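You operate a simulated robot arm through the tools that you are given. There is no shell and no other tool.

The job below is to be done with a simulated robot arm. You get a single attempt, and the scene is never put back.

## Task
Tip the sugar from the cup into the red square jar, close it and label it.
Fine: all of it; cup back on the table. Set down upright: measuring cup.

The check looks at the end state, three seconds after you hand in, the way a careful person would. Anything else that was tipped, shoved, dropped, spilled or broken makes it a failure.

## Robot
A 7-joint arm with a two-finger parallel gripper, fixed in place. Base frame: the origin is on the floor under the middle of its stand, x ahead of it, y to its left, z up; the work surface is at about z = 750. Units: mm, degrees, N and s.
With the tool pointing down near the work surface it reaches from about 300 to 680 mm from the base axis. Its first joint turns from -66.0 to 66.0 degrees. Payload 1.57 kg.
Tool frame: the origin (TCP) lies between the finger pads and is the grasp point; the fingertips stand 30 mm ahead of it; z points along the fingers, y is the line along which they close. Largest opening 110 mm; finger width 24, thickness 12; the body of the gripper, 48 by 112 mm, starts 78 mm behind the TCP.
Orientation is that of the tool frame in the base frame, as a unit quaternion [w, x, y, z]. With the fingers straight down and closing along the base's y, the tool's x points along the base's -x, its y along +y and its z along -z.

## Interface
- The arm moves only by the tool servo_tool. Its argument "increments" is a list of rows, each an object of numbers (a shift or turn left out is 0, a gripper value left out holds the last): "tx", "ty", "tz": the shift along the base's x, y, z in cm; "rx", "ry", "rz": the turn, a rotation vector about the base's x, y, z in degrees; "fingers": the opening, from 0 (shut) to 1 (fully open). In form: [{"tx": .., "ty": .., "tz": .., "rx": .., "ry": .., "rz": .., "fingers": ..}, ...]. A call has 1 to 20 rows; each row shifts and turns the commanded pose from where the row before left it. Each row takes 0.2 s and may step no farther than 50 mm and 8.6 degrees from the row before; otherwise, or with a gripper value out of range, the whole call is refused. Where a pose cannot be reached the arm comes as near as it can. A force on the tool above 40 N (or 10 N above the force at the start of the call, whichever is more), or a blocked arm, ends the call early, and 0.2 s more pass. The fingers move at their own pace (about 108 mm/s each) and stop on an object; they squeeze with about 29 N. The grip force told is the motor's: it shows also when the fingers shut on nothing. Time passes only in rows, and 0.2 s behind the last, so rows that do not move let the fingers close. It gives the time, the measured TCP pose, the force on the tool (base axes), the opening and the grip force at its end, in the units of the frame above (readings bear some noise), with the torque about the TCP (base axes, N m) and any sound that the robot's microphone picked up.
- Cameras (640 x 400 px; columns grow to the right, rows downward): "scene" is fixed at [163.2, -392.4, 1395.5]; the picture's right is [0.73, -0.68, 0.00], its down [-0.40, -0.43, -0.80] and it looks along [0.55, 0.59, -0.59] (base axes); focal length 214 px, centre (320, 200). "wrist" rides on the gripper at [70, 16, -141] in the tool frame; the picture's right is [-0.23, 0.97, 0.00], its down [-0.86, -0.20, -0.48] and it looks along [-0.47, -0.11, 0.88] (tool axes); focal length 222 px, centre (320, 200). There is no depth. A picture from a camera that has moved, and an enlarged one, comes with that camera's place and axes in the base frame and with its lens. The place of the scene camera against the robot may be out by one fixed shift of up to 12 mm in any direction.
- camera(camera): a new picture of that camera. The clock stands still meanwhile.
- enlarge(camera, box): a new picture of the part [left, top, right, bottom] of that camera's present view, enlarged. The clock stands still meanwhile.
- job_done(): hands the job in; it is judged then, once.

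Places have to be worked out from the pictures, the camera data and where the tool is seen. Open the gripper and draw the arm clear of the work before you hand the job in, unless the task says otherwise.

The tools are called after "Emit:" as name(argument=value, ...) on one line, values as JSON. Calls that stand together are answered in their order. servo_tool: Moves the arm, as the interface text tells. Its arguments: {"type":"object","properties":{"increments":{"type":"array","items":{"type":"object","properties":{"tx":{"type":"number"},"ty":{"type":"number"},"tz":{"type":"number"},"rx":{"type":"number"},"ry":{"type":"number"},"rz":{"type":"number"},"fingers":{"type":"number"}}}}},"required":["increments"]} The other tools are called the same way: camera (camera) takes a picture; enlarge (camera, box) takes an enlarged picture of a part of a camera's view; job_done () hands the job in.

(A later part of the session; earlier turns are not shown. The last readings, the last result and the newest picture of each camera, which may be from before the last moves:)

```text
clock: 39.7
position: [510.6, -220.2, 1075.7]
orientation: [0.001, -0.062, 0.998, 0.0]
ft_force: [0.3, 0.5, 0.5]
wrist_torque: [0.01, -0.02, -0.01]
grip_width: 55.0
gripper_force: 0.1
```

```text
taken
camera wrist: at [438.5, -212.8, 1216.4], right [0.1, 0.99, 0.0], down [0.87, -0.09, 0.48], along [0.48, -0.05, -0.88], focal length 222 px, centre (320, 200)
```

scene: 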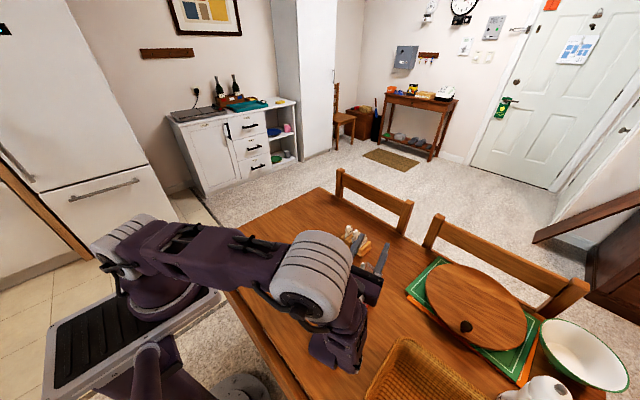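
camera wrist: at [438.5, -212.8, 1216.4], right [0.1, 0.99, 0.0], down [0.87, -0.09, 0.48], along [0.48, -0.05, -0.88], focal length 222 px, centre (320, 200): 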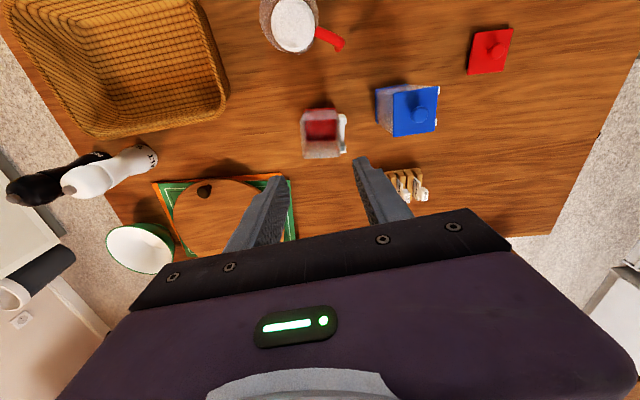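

Yaw is now 7° (pour azimuth 187°). I dry-run the tilt for this variant at z=1075.

Emit:
servo_tool(increments=[{"rx": 0.976, "ry": -7.94}, {"rx": 0.976, "ry": -7.94}, {"rx": 0.976, "ry": -7.94}, {"rx": 0.976, "ry": -7.94}, {"rx": 0.976, "ry": -7.94}, {"rx": 0.976, "ry": -7.94}, {"rx": 0.976, "ry": -7.94}, {"rx": 0.976, "ry": -7.94}, {"rx": 0.976, "ry": -7.94}, {"rx": 0.976, "ry": -7.94}, {"rx": 0.976, "ry": -7.94}, {"rx": 0.976, "ry": -7.94}, {}])

Emit:
camera(camera="scene")

Emit:
camera(camera="wrist")

```text
clock: 42.5
position: [511.0, -221.0, 1074.4]
orientation: [0.743, -0.04, 0.667, 0.045]
ft_force: [0.7, -0.4, 0.3]
wrist_torque: [0.0, 0.01, -0.03]
grip_width: 54.9
gripper_force: 0.0
```

```text
taken
```

scene: 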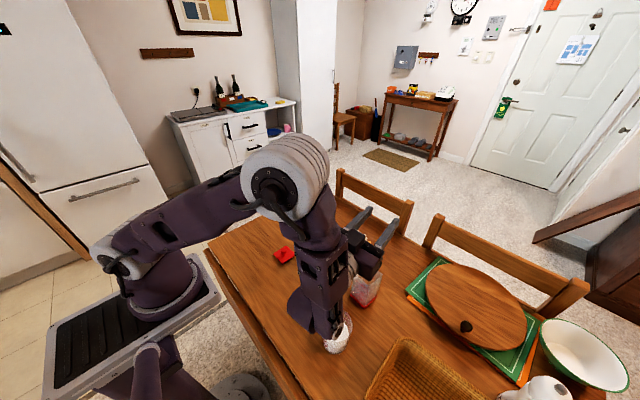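

```text
taken
camera wrist: at [376.5, -220.8, 989.8], right [-0.14, 0.96, 0.23], down [-0.54, -0.27, 0.8], along [0.83, -0.01, 0.56], focal length 222 px, centre (320, 200)
```

wrist: 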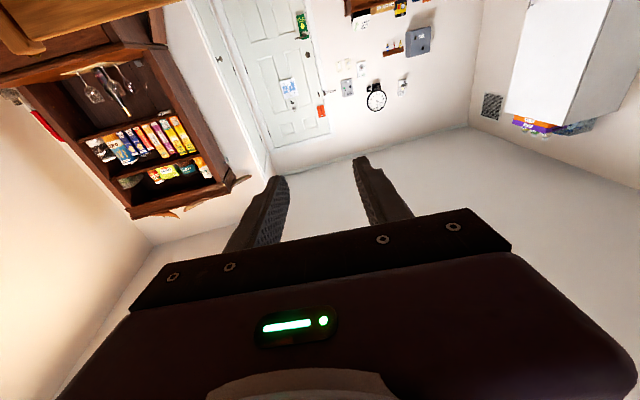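

Reachable at θ=186°. I check another 16° of tilt margin.

Emit:
servo_tool(increments=[{"rx": 0.976, "ry": -7.94}, {"rx": 0.976, "ry": -7.94}, {}])

```text
clock: 43.3
position: [520.4, -232.3, 1079.7]
orientation: [0.828, -0.034, 0.558, 0.052]
ft_force: [0.3, -0.3, -0.2]
wrist_torque: [-0.03, 0.02, 0.02]
grip_width: 55.0
gripper_force: 0.0
out of reach, approached as far as the arm can: row 2
```

The limit is around θ=200°, which gives ample tilt. I reverse the tilt to vertical.

Emit:
servo_tool(increments=[{"rx": -0.976, "ry": 7.94}, {"rx": -0.976, "ry": 7.94}, {"rx": -0.976, "ry": 7.94}, {"rx": -0.976, "ry": 7.94}, {"rx": -0.976, "ry": 7.94}, {"rx": -0.976, "ry": 7.94}, {"rx": -0.976, "ry": 7.94}, {"rx": -0.976, "ry": 7.94}, {"rx": -0.976, "ry": 7.94}, {"rx": -0.976, "ry": 7.94}, {"rx": -0.976, "ry": 7.94}, {"rx": -0.976, "ry": 7.94}, {"rx": -0.976, "ry": 7.94}, {"rx": -0.976, "ry": 7.94}, {}])

Emit:
camera(camera="wrist")

Emit:
enlarge(camera="wrist", box=[230, 0, 390, 80])

```text
clock: 46.5
position: [520.9, -231.4, 1081.0]
orientation: [0.0, -0.061, 0.998, -0.001]
ft_force: [0.6, 1.0, 0.6]
wrist_torque: [-0.02, 0.04, -0.01]
grip_width: 54.9
gripper_force: 0.0
```

```text
taken
camera wrist: at [448.4, -224.4, 1222.4], right [0.11, 0.99, 0.0], down [0.87, -0.09, 0.48], along [0.48, -0.05, -0.88], focal length 222 px, centre (320, 200)
```

wrist: 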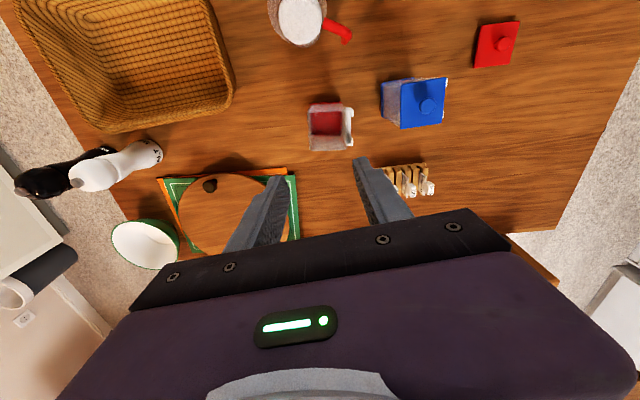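

```text
4.00 times, centred on (310, 40) of wrist
camera zoom: at [448.4, -224.4, 1222.4], right [0.11, 0.99, 0.0], down [0.87, -0.09, 0.48], along [0.48, -0.05, -0.88], focal length 888 px, centre (360, 840)
```

zoom: 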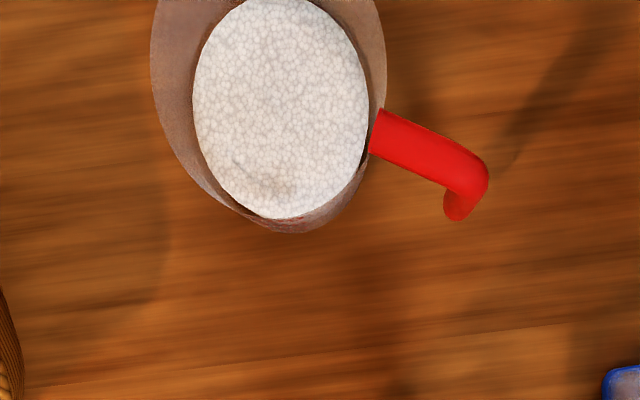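

The arm is vertical again. Now I move to view the cup closely from above to measure its axis, rim height and handle direction.

Emit:
servo_tool(increments=[{"tx": -3.8, "tz": -2}, {"tx": -3.8, "tz": -2}, {"tx": -3.8, "tz": -2}, {"tx": -3.8, "tz": -2}, {"tx": -3.9, "tz": -2, "ty": -0.9}, {}])

Emit:
enlarge(camera="wrist", box=[230, 90, 410, 240])

Emit:
camera(camera="wrist")

```text
clock: 47.9
position: [328.9, -239.1, 981.0]
orientation: [0.001, -0.062, 0.998, -0.001]
ft_force: [-0.5, -0.1, -0.7]
wrist_torque: [-0.03, 0.0, -0.01]
grip_width: 55.0
gripper_force: 0.1
```

```text
2.67 times, centred on (320, 165) of wrist
camera zoom: at [257.1, -232.2, 1122.5], right [0.11, 0.99, 0.0], down [0.87, -0.09, 0.48], along [0.48, -0.05, -0.88], focal length 592 px, centre (320, 293)
```

zoom: 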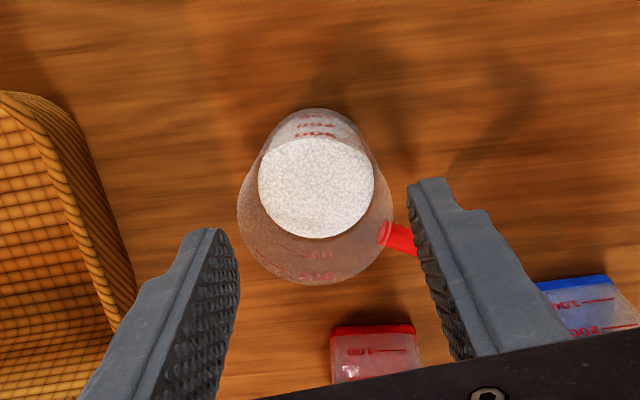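

```text
taken
camera wrist: at [257.1, -232.2, 1122.5], right [0.11, 0.99, 0.0], down [0.87, -0.09, 0.48], along [0.48, -0.05, -0.88], focal length 222 px, centre (320, 200)
```

wrist: 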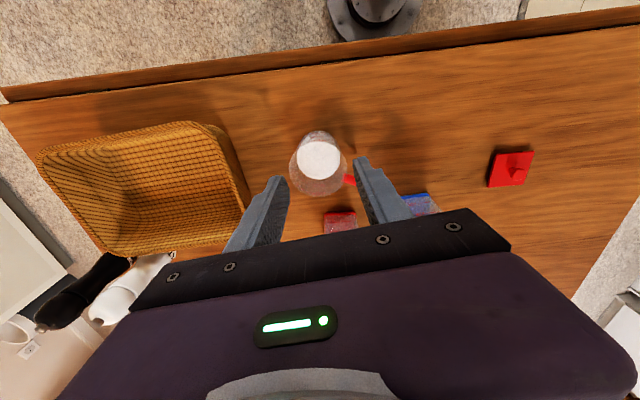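

The cup's rim centre works out to (363,-246,842), rim about 78 mm, base about 61 mm, handle pointing at azimuth ≈63° with its top at about rim height. I open the gripper, yaw to +63°, and lean the tool back 40° so it comes in over the handle with fingers on both sides.

Emit:
servo_tool(increments=[{"rz": 8, "fingers": 1.0, "tx": 1}, {"rz": 8, "tx": 1}, {"rz": 8, "tx": 1}, {"rz": 8, "tx": 1, "ty": 1}, {"rz": 8, "tx": 1, "ty": 1}, {"rz": 8, "tx": 1, "ty": 1}, {"rz": 8, "tx": 0.9, "ty": 1}, {"ty": 1.2}, {"ty": 1, "rx": -7.128, "ry": 3.632}, {"rx": -7.128, "ry": 3.632}, {"rx": -7.128, "ry": 3.632}, {"rx": -7.128, "ry": 3.632}, {"rx": -7.128, "ry": 3.632}, {}])

Emit:
camera(camera="wrist")

Emit:
camera(camera="scene")

```text
clock: 50.9
position: [397.5, -180.3, 981.6]
orientation: [-0.291, -0.492, 0.801, -0.18]
ft_force: [0.0, 0.2, -0.7]
wrist_torque: [0.0, 0.05, 0.0]
grip_width: 110.1
gripper_force: 0.1
```

```text
taken
camera wrist: at [399.5, -139.0, 1133.6], right [-0.79, 0.6, -0.15], down [0.61, 0.77, -0.18], along [0.0, -0.24, -0.97], focal length 222 px, centre (320, 200)
```

wrist: 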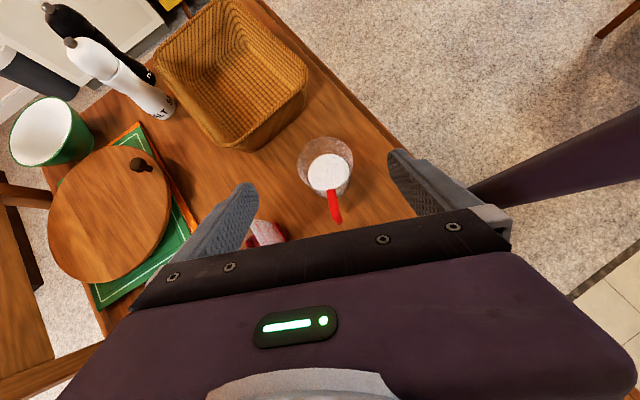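

```text
taken
```

scene: 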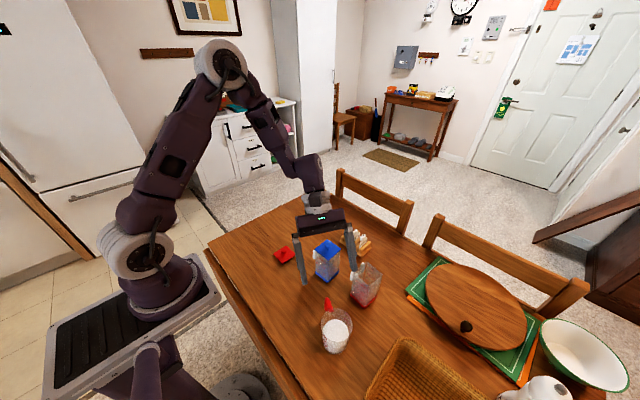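

The lean-back pose is reached; the cup is between the finger lines with the handle towards the palm. I enlarge to verify the centring.

Emit:
enlarge(camera="wrist", box=[270, 110, 390, 240])

```text
3.08 times, centred on (330, 175) of wrist
camera zoom: at [399.5, -139.0, 1133.6], right [-0.79, 0.6, -0.15], down [0.61, 0.77, -0.18], along [0.0, -0.24, -0.97], focal length 684 px, centre (289, 277)
```

zoom: 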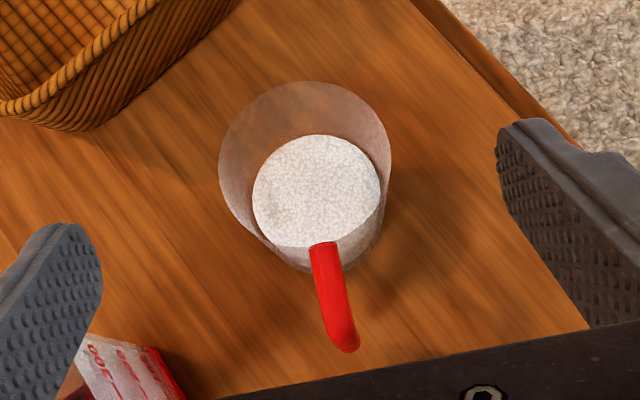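

Centring agrees: axis near (363,-247), handle azimuth 65°. I move to the pre-grasp point 100 mm back along the approach line.

Emit:
servo_tool(increments=[{"tx": -0.2, "ty": -0.3, "tz": -3}, {"tx": -0.2, "ty": -0.3, "tz": -3}, {"tx": -0.15, "ty": -0.37, "tz": -3.2}, {}])

Emit:
camera(camera="wrist")

Emit:
enlarge(camera="scene", box=[270, 210, 400, 360])

```text
clock: 51.9
position: [394.4, -188.3, 887.8]
orientation: [-0.29, -0.491, 0.801, -0.179]
ft_force: [-0.5, 0.0, 0.0]
wrist_torque: [0.02, 0.04, -0.03]
grip_width: 109.8
gripper_force: 0.0
```

```text
taken
camera wrist: at [395.0, -148.3, 1041.0], right [-0.79, 0.6, -0.15], down [0.61, 0.77, -0.18], along [0.01, -0.23, -0.97], focal length 222 px, centre (320, 200)
```

wrist: 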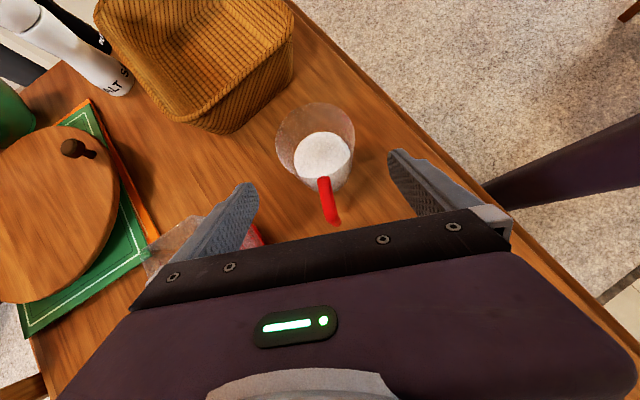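

```text
2.67 times, centred on (335, 285) of scene
camera zoom: at [163.2, -392.4, 1395.5], right [0.73, -0.68, 0.0], down [-0.4, -0.43, -0.8], along [0.55, 0.59, -0.59], focal length 572 px, centre (280, -27)
```

zoom: 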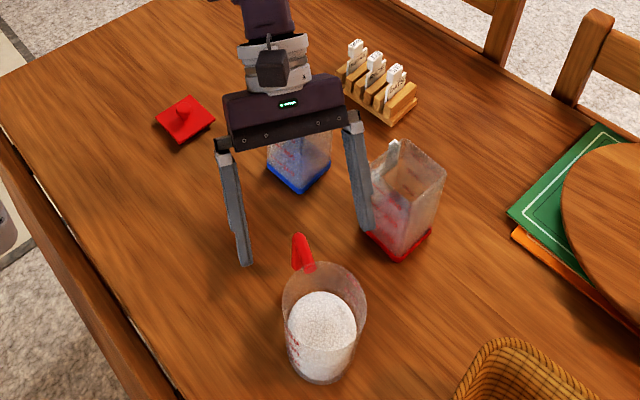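

I enlarge again from this nearer point to double-check the lateral centring before advancing.

Emit:
enlarge(camera="wrist", box=[240, 90, 400, 230])

```text
2.86 times, centred on (320, 160) of wrist
camera zoom: at [395.0, -148.3, 1041.0], right [-0.79, 0.6, -0.15], down [0.61, 0.77, -0.18], along [0.01, -0.23, -0.97], focal length 635 px, centre (320, 314)
```

zoom: 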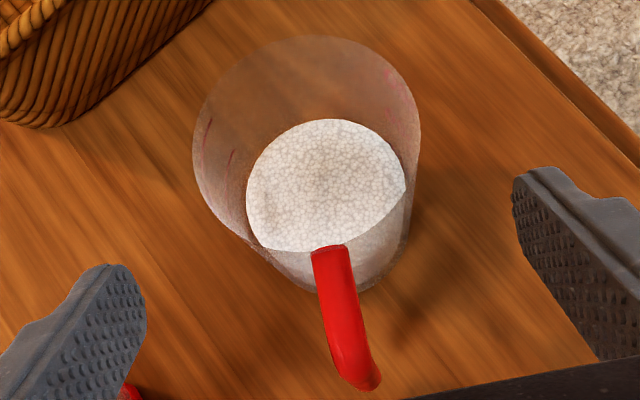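

Lateral centring is within about 1.5 mm. I advance 80 mm along the approach and look at the clearance between palm and handle.

Emit:
servo_tool(increments=[{"tx": -0.584, "ty": -1.146, "tz": -1.532}, {"tx": -0.584, "ty": -1.146, "tz": -1.532}, {"tx": -0.584, "ty": -1.146, "tz": -1.532}, {"tx": -0.584, "ty": -1.146, "tz": -1.532}, {}])

Emit:
camera(camera="wrist")

Emit:
enlarge(camera="scene", box=[280, 240, 400, 370])

```text
clock: 53.1
position: [370.6, -236.4, 828.2]
orientation: [-0.291, -0.491, 0.801, -0.179]
ft_force: [0.5, 0.6, -0.2]
wrist_torque: [0.02, 0.02, 0.02]
grip_width: 110.1
gripper_force: 0.0
```

```text
taken
camera wrist: at [371.2, -194.5, 980.7], right [-0.79, 0.6, -0.15], down [0.61, 0.77, -0.18], along [0.01, -0.23, -0.97], focal length 222 px, centre (320, 200)
```

wrist: 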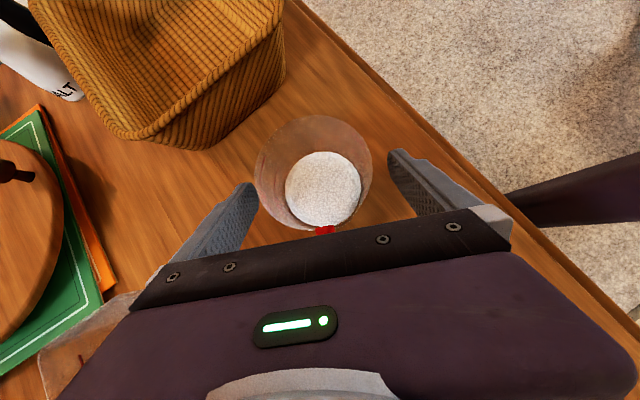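

```text
3.08 times, centred on (340, 305) of scene
camera zoom: at [163.2, -392.4, 1395.5], right [0.73, -0.68, 0.0], down [-0.4, -0.43, -0.8], along [0.55, 0.59, -0.59], focal length 660 px, centre (258, -123)
```

zoom: 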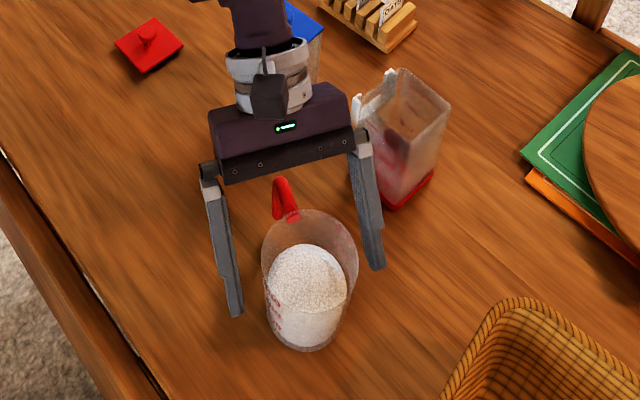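

The fingers pass either side and the palm is above the handle. I advance the last 20 mm and check.

Emit:
servo_tool(increments=[{"tx": -0.292, "ty": -0.573, "tz": -0.766}, {"tx": -0.292, "ty": -0.573, "tz": -0.766}, {}])

Emit:
enlarge(camera="scene", box=[290, 260, 390, 370])

Emit:
enlarge(camera="wrist", box=[220, 90, 440, 250])

```text
clock: 53.9
position: [363.2, -245.6, 811.9]
orientation: [-0.291, -0.491, 0.801, -0.178]
ft_force: [0.1, 0.6, 0.8]
wrist_torque: [0.02, -0.02, 0.03]
grip_width: 109.9
gripper_force: 0.1
```

```text
3.64 times, centred on (340, 315) of scene
camera zoom: at [163.2, -392.4, 1395.5], right [0.73, -0.68, 0.0], down [-0.4, -0.43, -0.8], along [0.55, 0.59, -0.59], focal length 780 px, centre (247, -218)
```

zoom: 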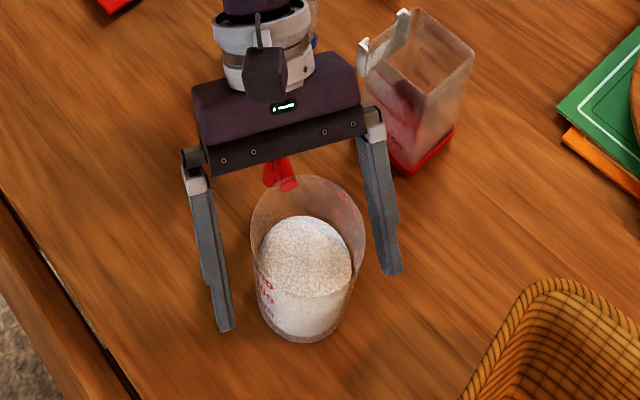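

```text
2.50 times, centred on (330, 170) of wrist
camera zoom: at [365.1, -205.3, 964.8], right [-0.79, 0.6, -0.15], down [0.61, 0.77, -0.18], along [0.0, -0.23, -0.97], focal length 555 px, centre (295, 275)
```

zoom: 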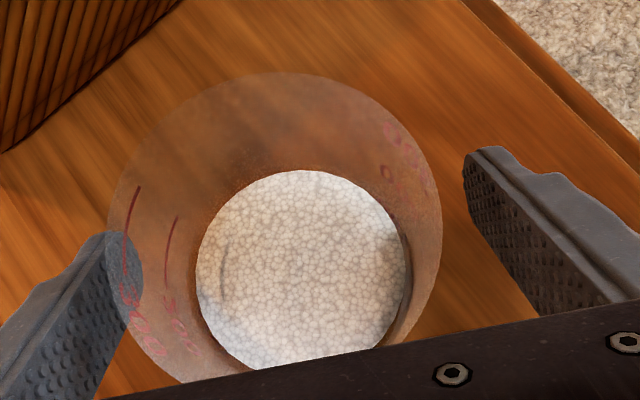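

Cup axis measures (362.7,-245.5), TCP is (363.2,-245.6), so it is centred. I close the fingers on the cup.

Emit:
servo_tool(increments=[{"fingers": 0.55}, {}, {}, {}, {}])

Emit:
enlarge(camera="scene", box=[290, 260, 390, 370])

Emit:
enlarge(camera="wrist", box=[220, 90, 440, 250])

```text
clock: 55.1
position: [364.9, -245.6, 811.5]
orientation: [-0.29, -0.491, 0.802, -0.179]
ft_force: [1.4, -1.2, 2.6]
wrist_torque: [-0.01, 0.03, 0.02]
grip_width: 73.4
gripper_force: 28.9
```

```text
3.64 times, centred on (340, 315) of scene
camera zoom: at [163.2, -392.4, 1395.5], right [0.73, -0.68, 0.0], down [-0.4, -0.43, -0.8], along [0.55, 0.59, -0.59], focal length 780 px, centre (247, -218)
```

zoom: 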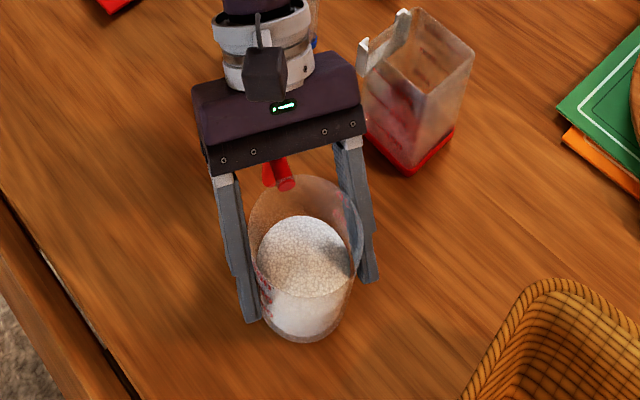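

```text
2.50 times, centred on (330, 170) of wrist
camera zoom: at [365.1, -205.2, 965.0], right [-0.79, 0.6, -0.15], down [0.61, 0.77, -0.18], along [0.0, -0.23, -0.97], focal length 555 px, centre (295, 275)
```

zoom: 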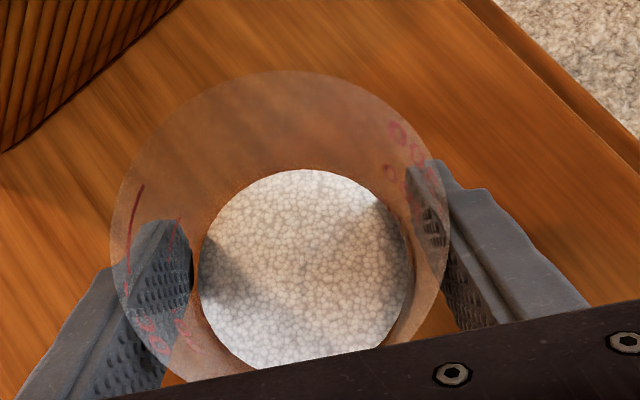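

Held at 73.4 mm opening with 29 N. I lift 30 mm and check weight and hold.

Emit:
servo_tool(increments=[{"tz": 0.3}, {"tz": 0.6}, {"tz": 1.0}, {"tz": 1.1}, {}])

Emit:
enlarge(camera="scene", box=[290, 250, 390, 360])

```text
clock: 56.3
position: [363.2, -246.9, 841.7]
orientation: [-0.291, -0.491, 0.802, -0.178]
ft_force: [0.3, 0.3, -3.2]
wrist_torque: [-0.06, 0.03, 0.04]
grip_width: 73.4
gripper_force: 29.2
```

```text
3.64 times, centred on (340, 305) of scene
camera zoom: at [163.2, -392.4, 1395.5], right [0.73, -0.68, 0.0], down [-0.4, -0.43, -0.8], along [0.55, 0.59, -0.59], focal length 780 px, centre (247, -182)
```

zoom: 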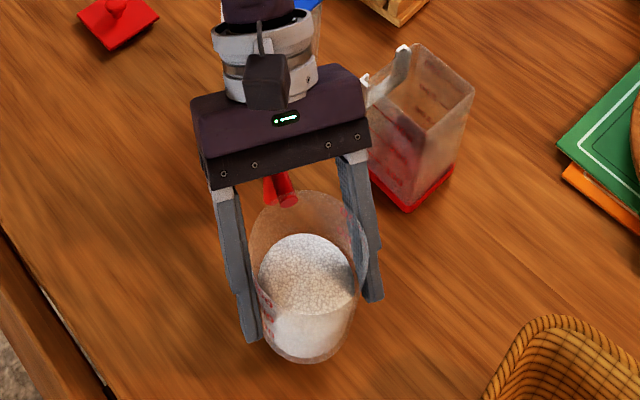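

The weight is 3.2 N and it hangs upright. I raise further and test-tilt by 24° to see whether the cup follows the gripper without slipping (the sugar is far from the lip at that angle).

Emit:
servo_tool(increments=[{"tz": 3}, {"tz": 3}, {"tz": 2}, {"rx": 5, "ry": -2.55}, {"rx": 5, "ry": -2.55}, {"rx": 5, "ry": -2.55}, {"rx": 5, "ry": -2.55}, {"rx": 1.4, "ry": -0.7}, {}])

Emit:
enlarge(camera="scene", box=[270, 220, 400, 360])

Emit:
camera(camera="wrist")

```text
clock: 58.3
position: [363.5, -246.7, 922.1]
orientation: [-0.118, -0.517, 0.845, -0.072]
ft_force: [-0.1, -0.3, -2.0]
wrist_torque: [-0.04, 0.04, 0.0]
grip_width: 73.5
gripper_force: 28.9
```

```text
2.86 times, centred on (335, 290) of scene
camera zoom: at [163.2, -392.4, 1395.5], right [0.73, -0.68, 0.0], down [-0.4, -0.43, -0.8], along [0.55, 0.59, -0.59], focal length 613 px, centre (277, -57)
```

zoom: 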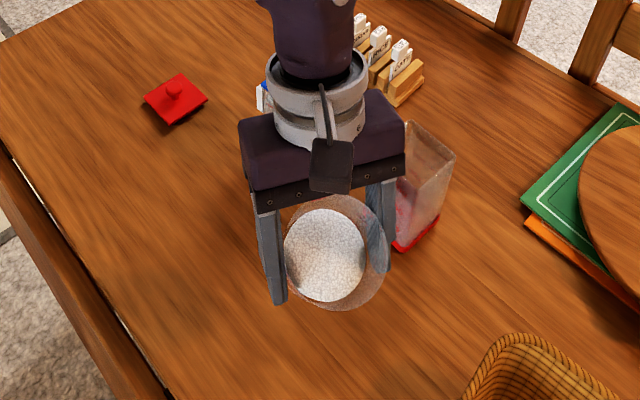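

```text
taken
camera wrist: at [335.0, -264.8, 1077.3], right [-0.77, 0.64, -0.06], down [0.61, 0.76, 0.23], along [0.19, 0.14, -0.97], focal length 222 px, centre (320, 200)
```

wrist: 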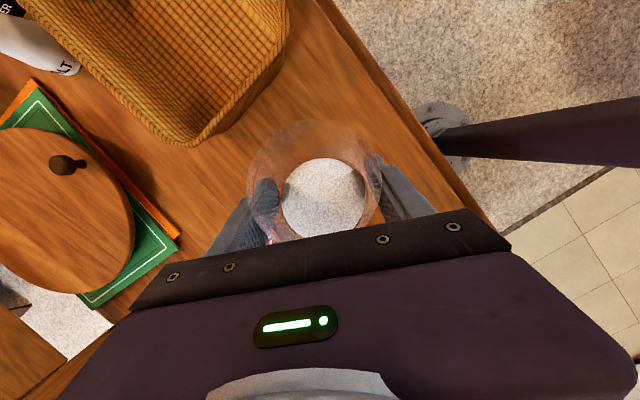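

The cup followed the tilt exactly (same place in the wrist view, no slip). I raise to z≈992 and carry it gently to the far side of the jar, turning the pour direction to azimuth 188°.

Emit:
servo_tool(increments=[{"tz": 1.5}, {"tz": 2}, {"tz": 2}, {"tz": 1.5}, {"tx": 1.0, "ty": 0.2, "rz": -3.9}, {"tx": 1.6, "ty": 0.27, "rz": -4}, {"tx": 1.7, "ty": 0.27, "rz": -4}, {"tx": 1.7, "ty": 0.27, "rz": -4}, {"tx": 1.7, "ty": 0.27, "rz": -4}, {"tx": 1.7, "ty": 0.27, "rz": -4}, {"tx": 1.7, "ty": 0.27, "rz": -4}, {"tx": 1.7, "ty": 0.27, "rz": -4}, {"tx": 1.7, "ty": 0.27, "rz": -4}, {"tx": 1.7, "ty": 0.27, "rz": -4}, {"tx": 1.7, "ty": 0.27, "rz": -4}, {"tx": 1.7, "ty": 0.27, "rz": -4}, {"tx": 1.6, "ty": 0.27, "rz": -4}, {"tx": 0.8, "ty": 0.1, "rz": -3.1}, {}])

Emit:
camera(camera="wrist")

Emit:
camera(camera="scene")

```text
clock: 62.3
position: [583.2, -211.0, 993.4]
orientation: [-0.138, -0.07, 0.988, -0.011]
ft_force: [0.1, -0.1, -1.6]
wrist_torque: [-0.02, 0.06, 0.01]
grip_width: 73.3
gripper_force: 29.1
```

```text
taken
camera wrist: at [552.4, -199.2, 1147.9], right [0.08, 0.99, -0.06], down [0.97, -0.07, 0.23], along [0.22, -0.08, -0.97], focal length 222 px, centre (320, 200)
```

wrist: 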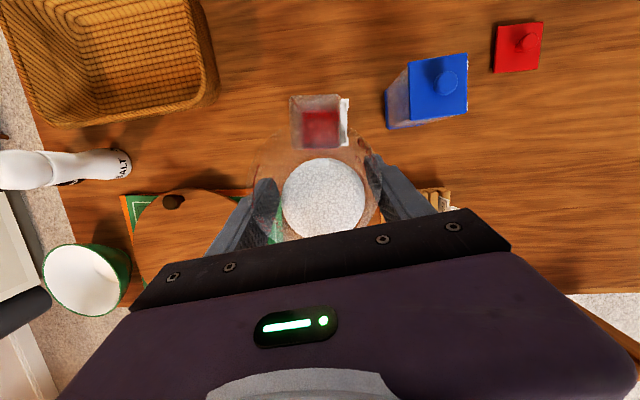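

```text
taken
```

scene: 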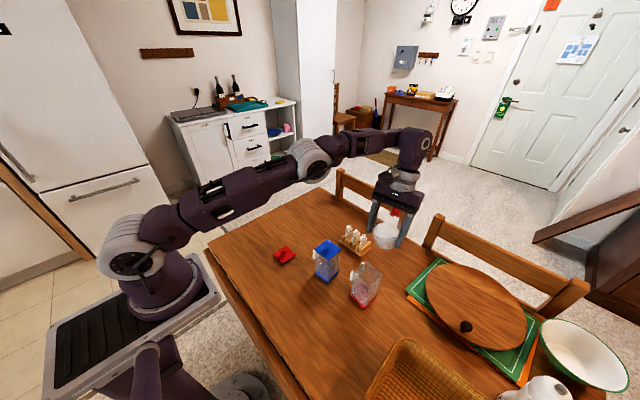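

Now on the far side of the jar at (583,-211,993), sugar level calm. From here the wrist camera sees the open jar; I enlarge to measure its mouth.

Emit:
enlarge(camera="wrist", box=[270, 80, 370, 160])

Emit:
enlarge(camera="scene", box=[330, 180, 440, 320])

```text
5.00 times, centred on (320, 120) of wrist
camera zoom: at [552.4, -199.2, 1147.9], right [0.08, 0.99, -0.06], down [0.97, -0.07, 0.23], along [0.22, -0.08, -0.97], focal length 1111 px, centre (320, 600)
```

zoom: 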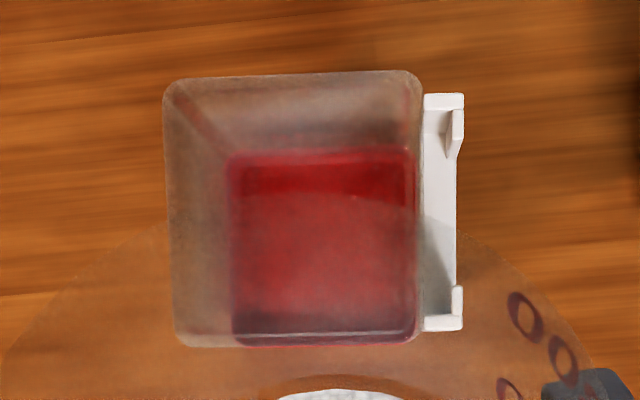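

```text
2.86 times, centred on (385, 250) of scene
camera zoom: at [163.3, -392.4, 1395.5], right [0.73, -0.68, 0.0], down [-0.4, -0.43, -0.8], along [0.55, 0.59, -0.59], focal length 613 px, centre (134, 57)
```

zoom: 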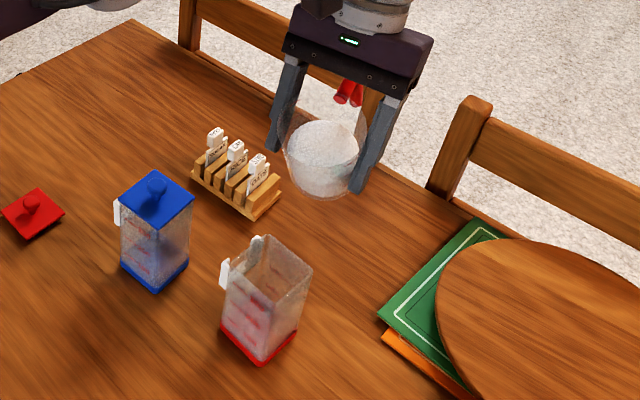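

The mouth measures 60 mm square outside, centred (520.5,-220.3), rim z≈866. I now tilt to 45° up here and then come down so that the lip stands about 64 mm above the rim, just short of the jar's centre.

Emit:
servo_tool(increments=[{"rx": 0.7, "ry": -4.9, "tx": -0.2}, {"rx": 0.7, "ry": -4.9, "tx": -0.2}, {"rx": 0.8, "ry": -5.5, "tx": -0.2}, {"rx": 0.8, "ry": -5.5}, {"tz": -1.2, "ty": -0.1}, {"tz": -1.5}, {"tz": -1.5}, {"tz": -1.5}, {}])

Emit:
camera(camera="wrist")

Emit:
enlarge(camera="scene", box=[320, 180, 440, 320])

```text
clock: 64.3
position: [577.6, -210.8, 933.8]
orientation: [0.045, -0.07, 0.997, 0.004]
ft_force: [-0.1, -0.1, -1.5]
wrist_torque: [-0.02, 0.05, 0.02]
grip_width: 73.5
gripper_force: 29.1
```

```text
taken
camera wrist: at [493.8, -206.7, 1069.0], right [0.09, 1.0, 0.02], down [0.83, -0.08, 0.55], along [0.55, -0.03, -0.83], focal length 222 px, centre (320, 200)
```

wrist: 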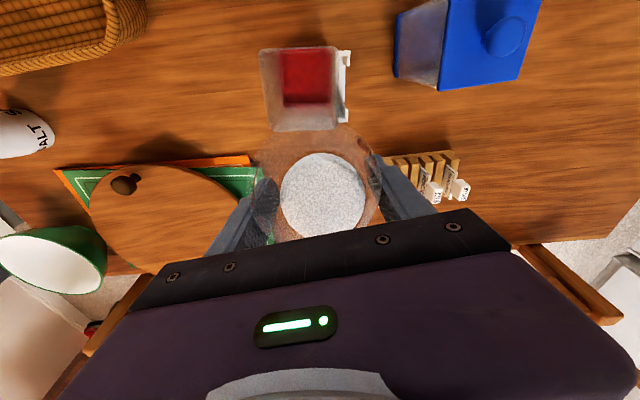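

```text
2.86 times, centred on (380, 250) of scene
camera zoom: at [163.2, -392.4, 1395.5], right [0.73, -0.68, 0.0], down [-0.4, -0.43, -0.8], along [0.55, 0.59, -0.59], focal length 613 px, centre (149, 57)
```

zoom: 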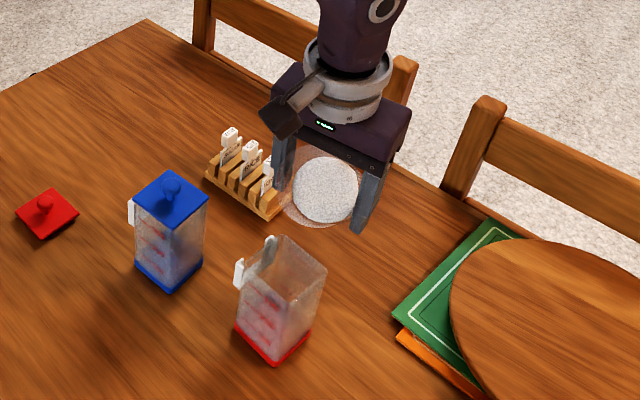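

Lateral alignment with the jar is right (same lateral coordinate within about 1 mm) and the sugar stays put at 45°. I lower to the pour height and tilt to 60° about the lip.

Emit:
servo_tool(increments=[{"tz": -1.2, "ty": -0.1}, {"tz": -1.2}, {"rx": 0.7, "ry": -4.95, "tx": -0.1}, {"rx": 0.7, "ry": -4.95, "tx": -0.12, "tz": 0.05}, {"rx": 0.7, "ry": -4.95, "tx": -0.15, "tz": 0.05}, {}])

Emit:
camera(camera="wrist")

Emit:
enlarge(camera="scene", box=[330, 200, 430, 320])

```text
clock: 65.7
position: [574.4, -213.2, 911.1]
orientation: [0.175, -0.069, 0.982, 0.012]
ft_force: [0.3, 0.0, -1.4]
wrist_torque: [-0.03, 0.06, 0.02]
grip_width: 73.7
gripper_force: 29.3
```

```text
taken
camera wrist: at [458.6, -212.8, 1020.3], right [0.08, 0.99, 0.08], down [0.66, -0.11, 0.74], along [0.75, 0.0, -0.66], focal length 222 px, centre (320, 200)
```

wrist: 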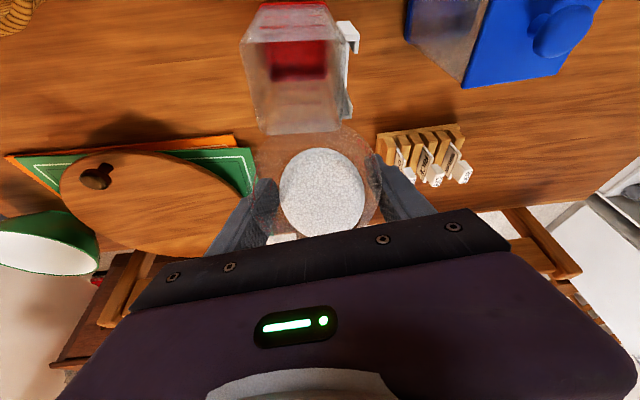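

```text
3.33 times, centred on (380, 260) of scene
camera zoom: at [163.2, -392.4, 1395.5], right [0.73, -0.68, 0.0], down [-0.4, -0.43, -0.8], along [0.55, 0.59, -0.59], focal length 715 px, centre (120, 0)
```

zoom: 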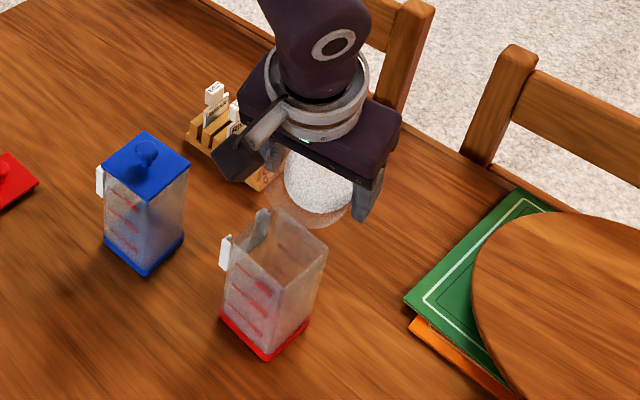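

At 60° nothing flows yet and the lip is over the mouth. I tilt on slowly to 75° about the lip.

Emit:
servo_tool(increments=[{"rx": 0.424, "ry": -2.97, "tx": -0.11, "ty": -0.02, "tz": 0.06}, {"rx": 0.424, "ry": -2.97, "tx": -0.12, "ty": -0.02, "tz": 0.06}, {"rx": 0.424, "ry": -2.97, "tx": -0.13, "ty": -0.02, "tz": 0.06}, {"rx": 0.424, "ry": -2.97, "tx": -0.14, "ty": -0.02, "tz": 0.06}, {"rx": 0.424, "ry": -2.97, "tx": -0.14, "ty": -0.02, "tz": 0.06}, {}])

Emit:
camera(camera="wrist")

Emit:
enlarge(camera="scene", box=[330, 200, 430, 320])

```text
clock: 67.1
position: [567.9, -213.7, 915.8]
orientation: [0.301, -0.067, 0.951, 0.021]
ft_force: [-0.5, 0.2, -1.8]
wrist_torque: [-0.01, 0.06, -0.02]
grip_width: 73.8
gripper_force: 29.1
```

```text
taken
camera wrist: at [427.7, -217.2, 991.1], right [0.05, 0.99, 0.13], down [0.45, -0.14, 0.88], along [0.89, 0.02, -0.45], focal length 222 px, centre (320, 200)
```

wrist: 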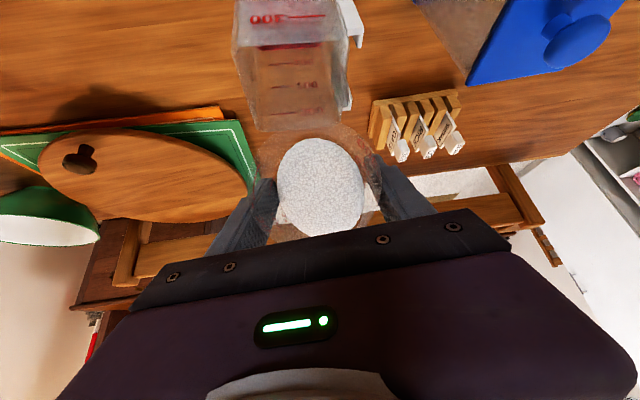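

```text
3.33 times, centred on (380, 260) of scene
camera zoom: at [163.2, -392.4, 1395.5], right [0.73, -0.68, 0.0], down [-0.4, -0.43, -0.8], along [0.55, 0.59, -0.59], focal length 715 px, centre (120, 0)
```

zoom: 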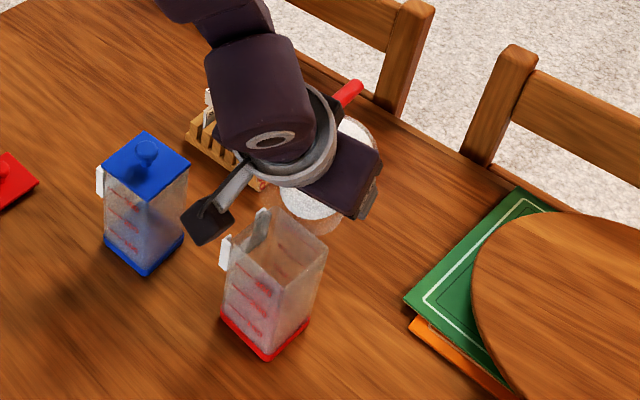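

Still no flow at 75°. I continue to 84°.

Emit:
servo_tool(increments=[{"rx": 0.424, "ry": -2.97, "tx": -0.16, "ty": -0.025, "tz": 0.07}, {"rx": 0.424, "ry": -2.97, "tx": -0.17, "ty": -0.025, "tz": 0.07}, {"rx": 0.424, "ry": -2.97, "tx": -0.18, "ty": -0.025, "tz": 0.07}, {}, {}])

Emit:
camera(camera="wrist")

Emit:
enlarge(camera="scene", box=[330, 200, 430, 320])

```text
clock: 68.3
position: [563.0, -215.7, 916.7]
orientation: [0.374, -0.065, 0.925, 0.027]
ft_force: [-0.6, -0.1, -1.7]
wrist_torque: [-0.01, 0.06, -0.02]
grip_width: 73.4
gripper_force: 28.5
```

```text
taken
camera wrist: at [412.4, -219.9, 969.8], right [0.03, 0.99, 0.16], down [0.31, -0.16, 0.94], along [0.95, 0.02, -0.31], focal length 222 px, centre (320, 200)
```

wrist: 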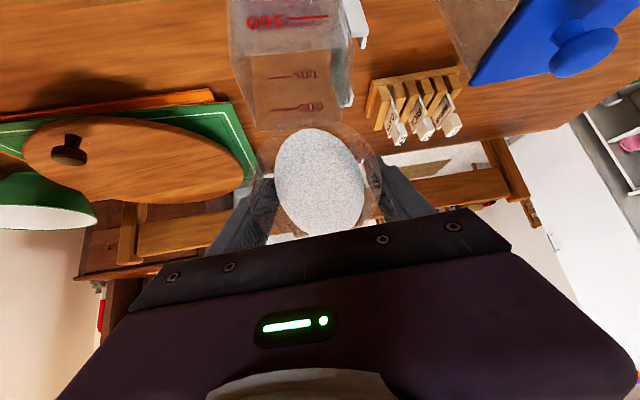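

```text
3.33 times, centred on (380, 260) of scene
camera zoom: at [163.2, -392.4, 1395.5], right [0.73, -0.68, 0.0], down [-0.4, -0.43, -0.8], along [0.55, 0.59, -0.59], focal length 715 px, centre (120, 0)
```

zoom: 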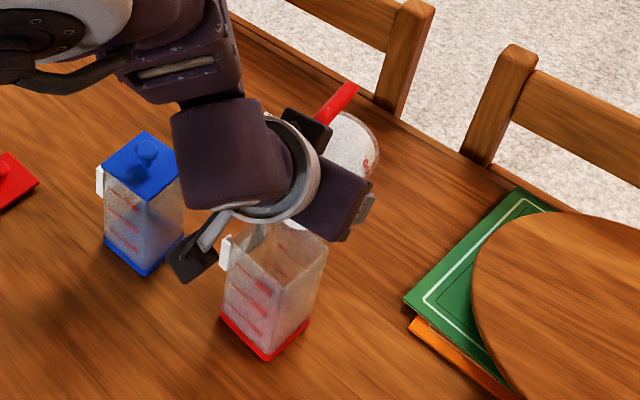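

The sugar surface is starting to lean towards the lip. I check the lip and jar detail before continuing.

Emit:
enlarge(camera="wrist", box=[220, 0, 400, 240])

```text
1.67 times, centred on (310, 120) of wrist
camera zoom: at [412.4, -219.9, 969.8], right [0.03, 0.99, 0.16], down [0.31, -0.16, 0.94], along [0.95, 0.02, -0.31], focal length 370 px, centre (337, 333)
```

zoom: 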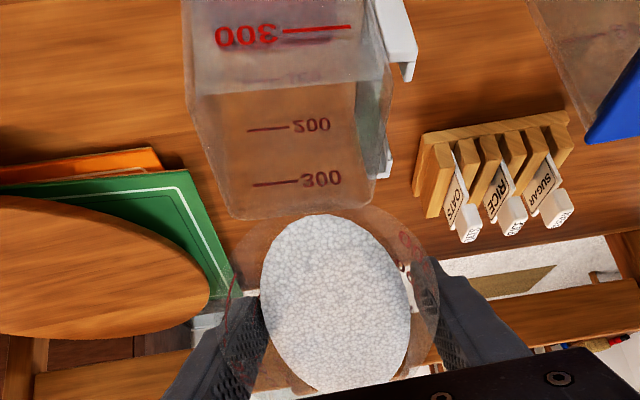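

The lip is where I computed it (about 20 mm inside the mouth's far edge, about 14 mm above the rim). I tilt on in small steps to 93° and pause to let it flow.

Emit:
servo_tool(increments=[{"rx": 0.424, "ry": -2.97, "tx": -0.18, "ty": -0.025, "tz": 0.09}, {}, {"rx": 0.424, "ry": -2.97, "tx": -0.2, "ty": -0.025, "tz": 0.09}, {}, {"rx": 0.424, "ry": -2.97, "tx": -0.2, "ty": -0.025, "tz": 0.07}, {}, {}])

Emit:
enlarge(camera="wrist", box=[220, 0, 400, 240])

Emit:
enlarge(camera="scene", box=[330, 200, 430, 320])

```text
clock: 69.9
position: [556.4, -216.5, 918.8]
orientation: [0.447, -0.062, 0.892, 0.03]
ft_force: [0.0, -0.1, -0.7]
wrist_torque: [0.0, 0.01, -0.04]
grip_width: 73.3
gripper_force: 29.2
```

```text
1.67 times, centred on (310, 120) of wrist
camera zoom: at [399.9, -221.9, 948.1], right [0.0, 0.98, 0.18], down [0.16, -0.18, 0.97], along [0.99, 0.03, -0.15], focal length 370 px, centre (337, 333)
```

zoom: 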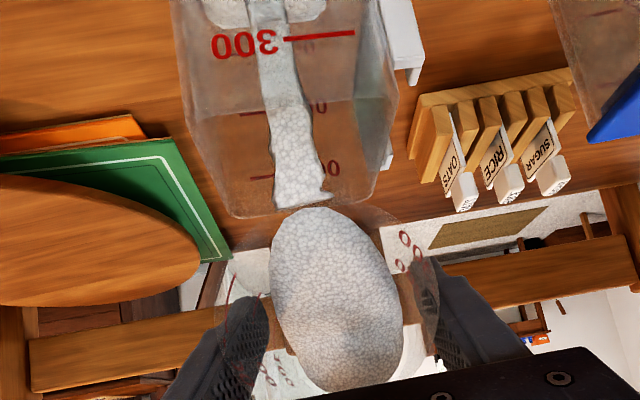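

```text
3.33 times, centred on (380, 260) of scene
camera zoom: at [163.2, -392.4, 1395.5], right [0.73, -0.68, 0.0], down [-0.4, -0.43, -0.8], along [0.55, 0.59, -0.59], focal length 715 px, centre (120, 0)
```

zoom: 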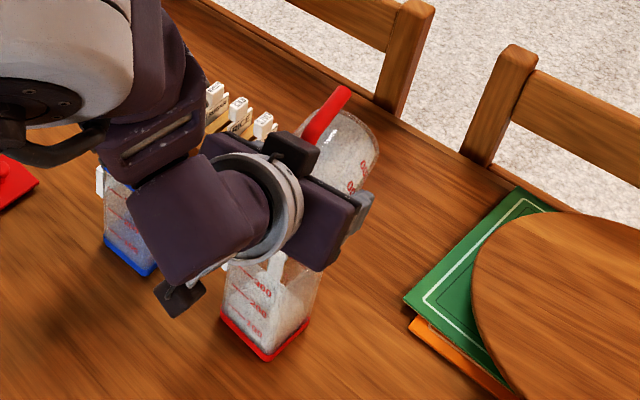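

The sugar is streaming into the jar, well inside the mouth. I hold here for the flow to settle and watch.

Emit:
servo_tool(increments=[{}, {}, {}, {}])

Emit:
enlarge(camera="wrist", box=[220, 0, 400, 240])

Emit:
enlarge(camera="scene", box=[330, 200, 430, 320])

```text
clock: 70.9
position: [556.8, -216.0, 918.7]
orientation: [0.445, -0.063, 0.893, 0.032]
ft_force: [0.2, 0.1, -0.3]
wrist_torque: [0.02, 0.03, -0.03]
grip_width: 73.3
gripper_force: 28.9
```

```text
1.67 times, centred on (310, 120) of wrist
camera zoom: at [399.9, -221.9, 948.2], right [0.0, 0.98, 0.18], down [0.16, -0.18, 0.97], along [0.99, 0.03, -0.15], focal length 370 px, centre (337, 333)
```

zoom: 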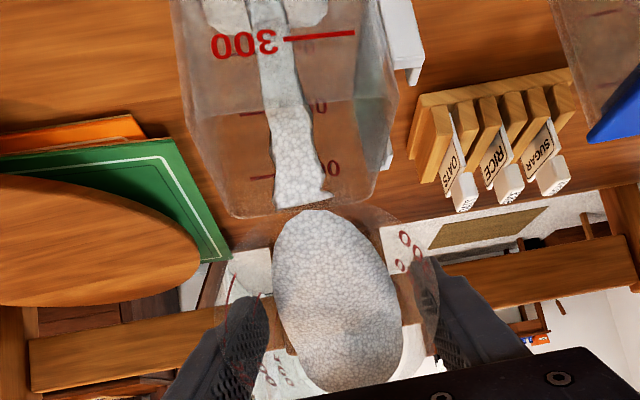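

```text
3.33 times, centred on (380, 260) of scene
camera zoom: at [163.2, -392.4, 1395.5], right [0.73, -0.68, 0.0], down [-0.4, -0.43, -0.8], along [0.55, 0.59, -0.59], focal length 715 px, centre (120, 0)
```

zoom: 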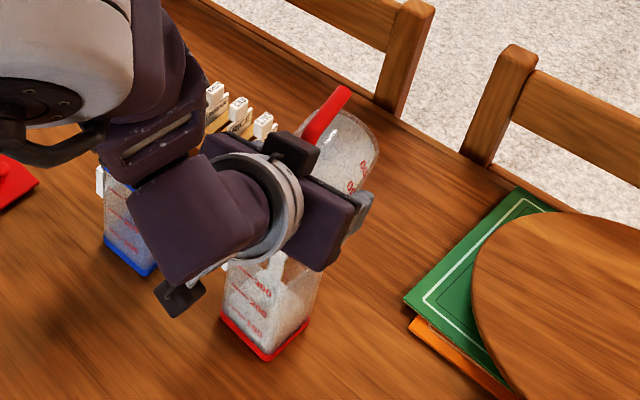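

Flow is steady and all inside. I keep tilting slowly about the lip to 105°.

Emit:
servo_tool(increments=[{"rx": 0.424, "ry": -2.97, "tx": -0.22, "ty": -0.03, "tz": 0.12}, {}, {"rx": 0.424, "ry": -2.97, "tx": -0.23, "ty": -0.03, "tz": 0.12}, {}, {"rx": 0.424, "ry": -2.97, "tx": -0.24, "ty": -0.03, "tz": 0.12}, {}, {"rx": 0.424, "ry": -2.97, "tx": -0.24, "ty": -0.03, "tz": 0.12}, {}, {}])

Emit:
enlarge(camera="wrist", box=[220, 0, 400, 240])

Emit:
enlarge(camera="scene", box=[330, 200, 430, 320])

```text
clock: 72.9
position: [546.3, -217.0, 922.5]
orientation: [0.537, -0.059, 0.841, 0.038]
ft_force: [0.3, 0.0, -0.6]
wrist_torque: [-0.03, -0.01, 0.01]
grip_width: 73.3
gripper_force: 28.4
```

```text
1.67 times, centred on (310, 120) of wrist
camera zoom: at [387.8, -223.0, 920.2], right [-0.04, 0.98, 0.21], down [-0.05, -0.21, 0.98], along [1.0, 0.03, 0.05], focal length 370 px, centre (337, 333)
```

zoom: 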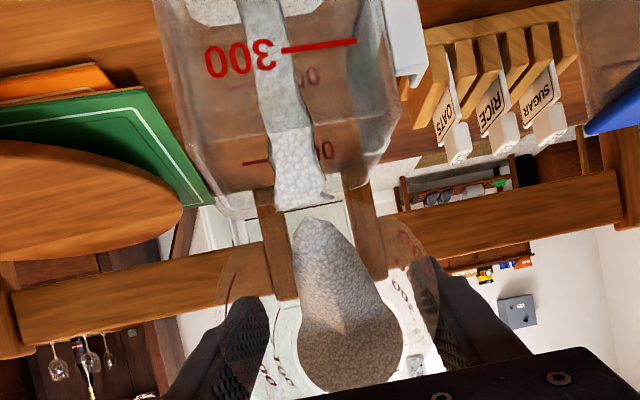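

```text
3.33 times, centred on (380, 260) of scene
camera zoom: at [163.2, -392.4, 1395.5], right [0.73, -0.68, 0.0], down [-0.4, -0.43, -0.8], along [0.55, 0.59, -0.59], focal length 715 px, centre (120, 0)
```

zoom: 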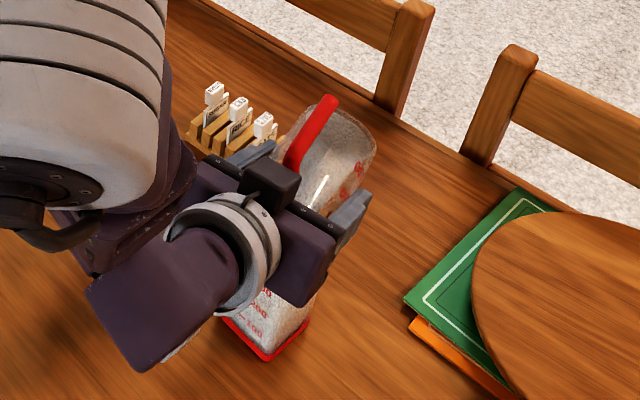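

Most of the sugar is out and all inside the jar. I continue to 120°.

Emit:
servo_tool(increments=[{"rx": 0.424, "ry": -2.97, "tx": -0.24, "ty": -0.03, "tz": 0.1}, {}, {"rx": 0.424, "ry": -2.97, "tx": -0.24, "ty": -0.03, "tz": 0.1}, {}, {"rx": 0.424, "ry": -2.97, "tx": -0.24, "ty": -0.03, "tz": 0.1}, {}, {"rx": 0.424, "ry": -2.97, "tx": -0.24, "ty": -0.03, "tz": 0.08}, {}, {"rx": 0.424, "ry": -2.97, "tx": -0.24, "ty": -0.03, "tz": 0.05}, {}, {}])

Emit:
enlarge(camera="wrist", box=[220, 0, 400, 240])

Emit:
camera(camera="scene")

```text
clock: 75.3
position: [534.1, -217.4, 928.0]
orientation: [0.641, -0.054, 0.764, 0.045]
ft_force: [0.5, -0.4, -0.2]
wrist_torque: [0.04, 0.01, 0.03]
grip_width: 73.0
gripper_force: 28.8
```

```text
1.67 times, centred on (310, 120) of wrist
camera zoom: at [382.4, -223.4, 883.6], right [-0.1, 0.97, 0.22], down [-0.29, -0.24, 0.92], along [0.95, 0.02, 0.31], focal length 370 px, centre (337, 333)
```

zoom: 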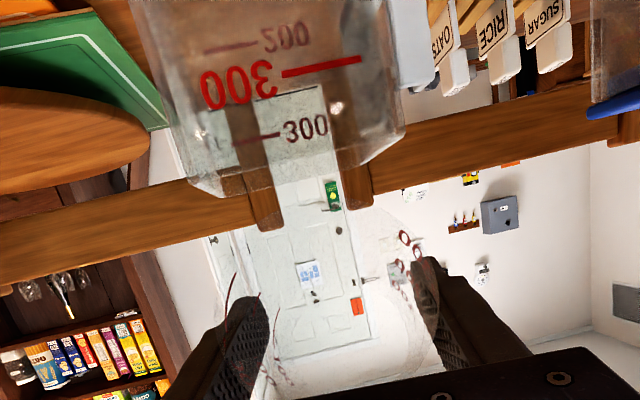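

```text
taken
```

scene: 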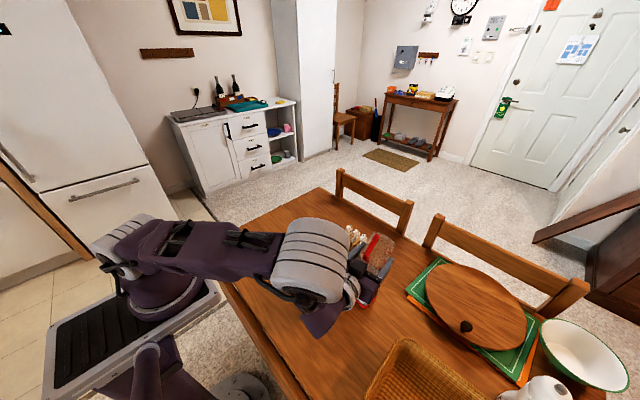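

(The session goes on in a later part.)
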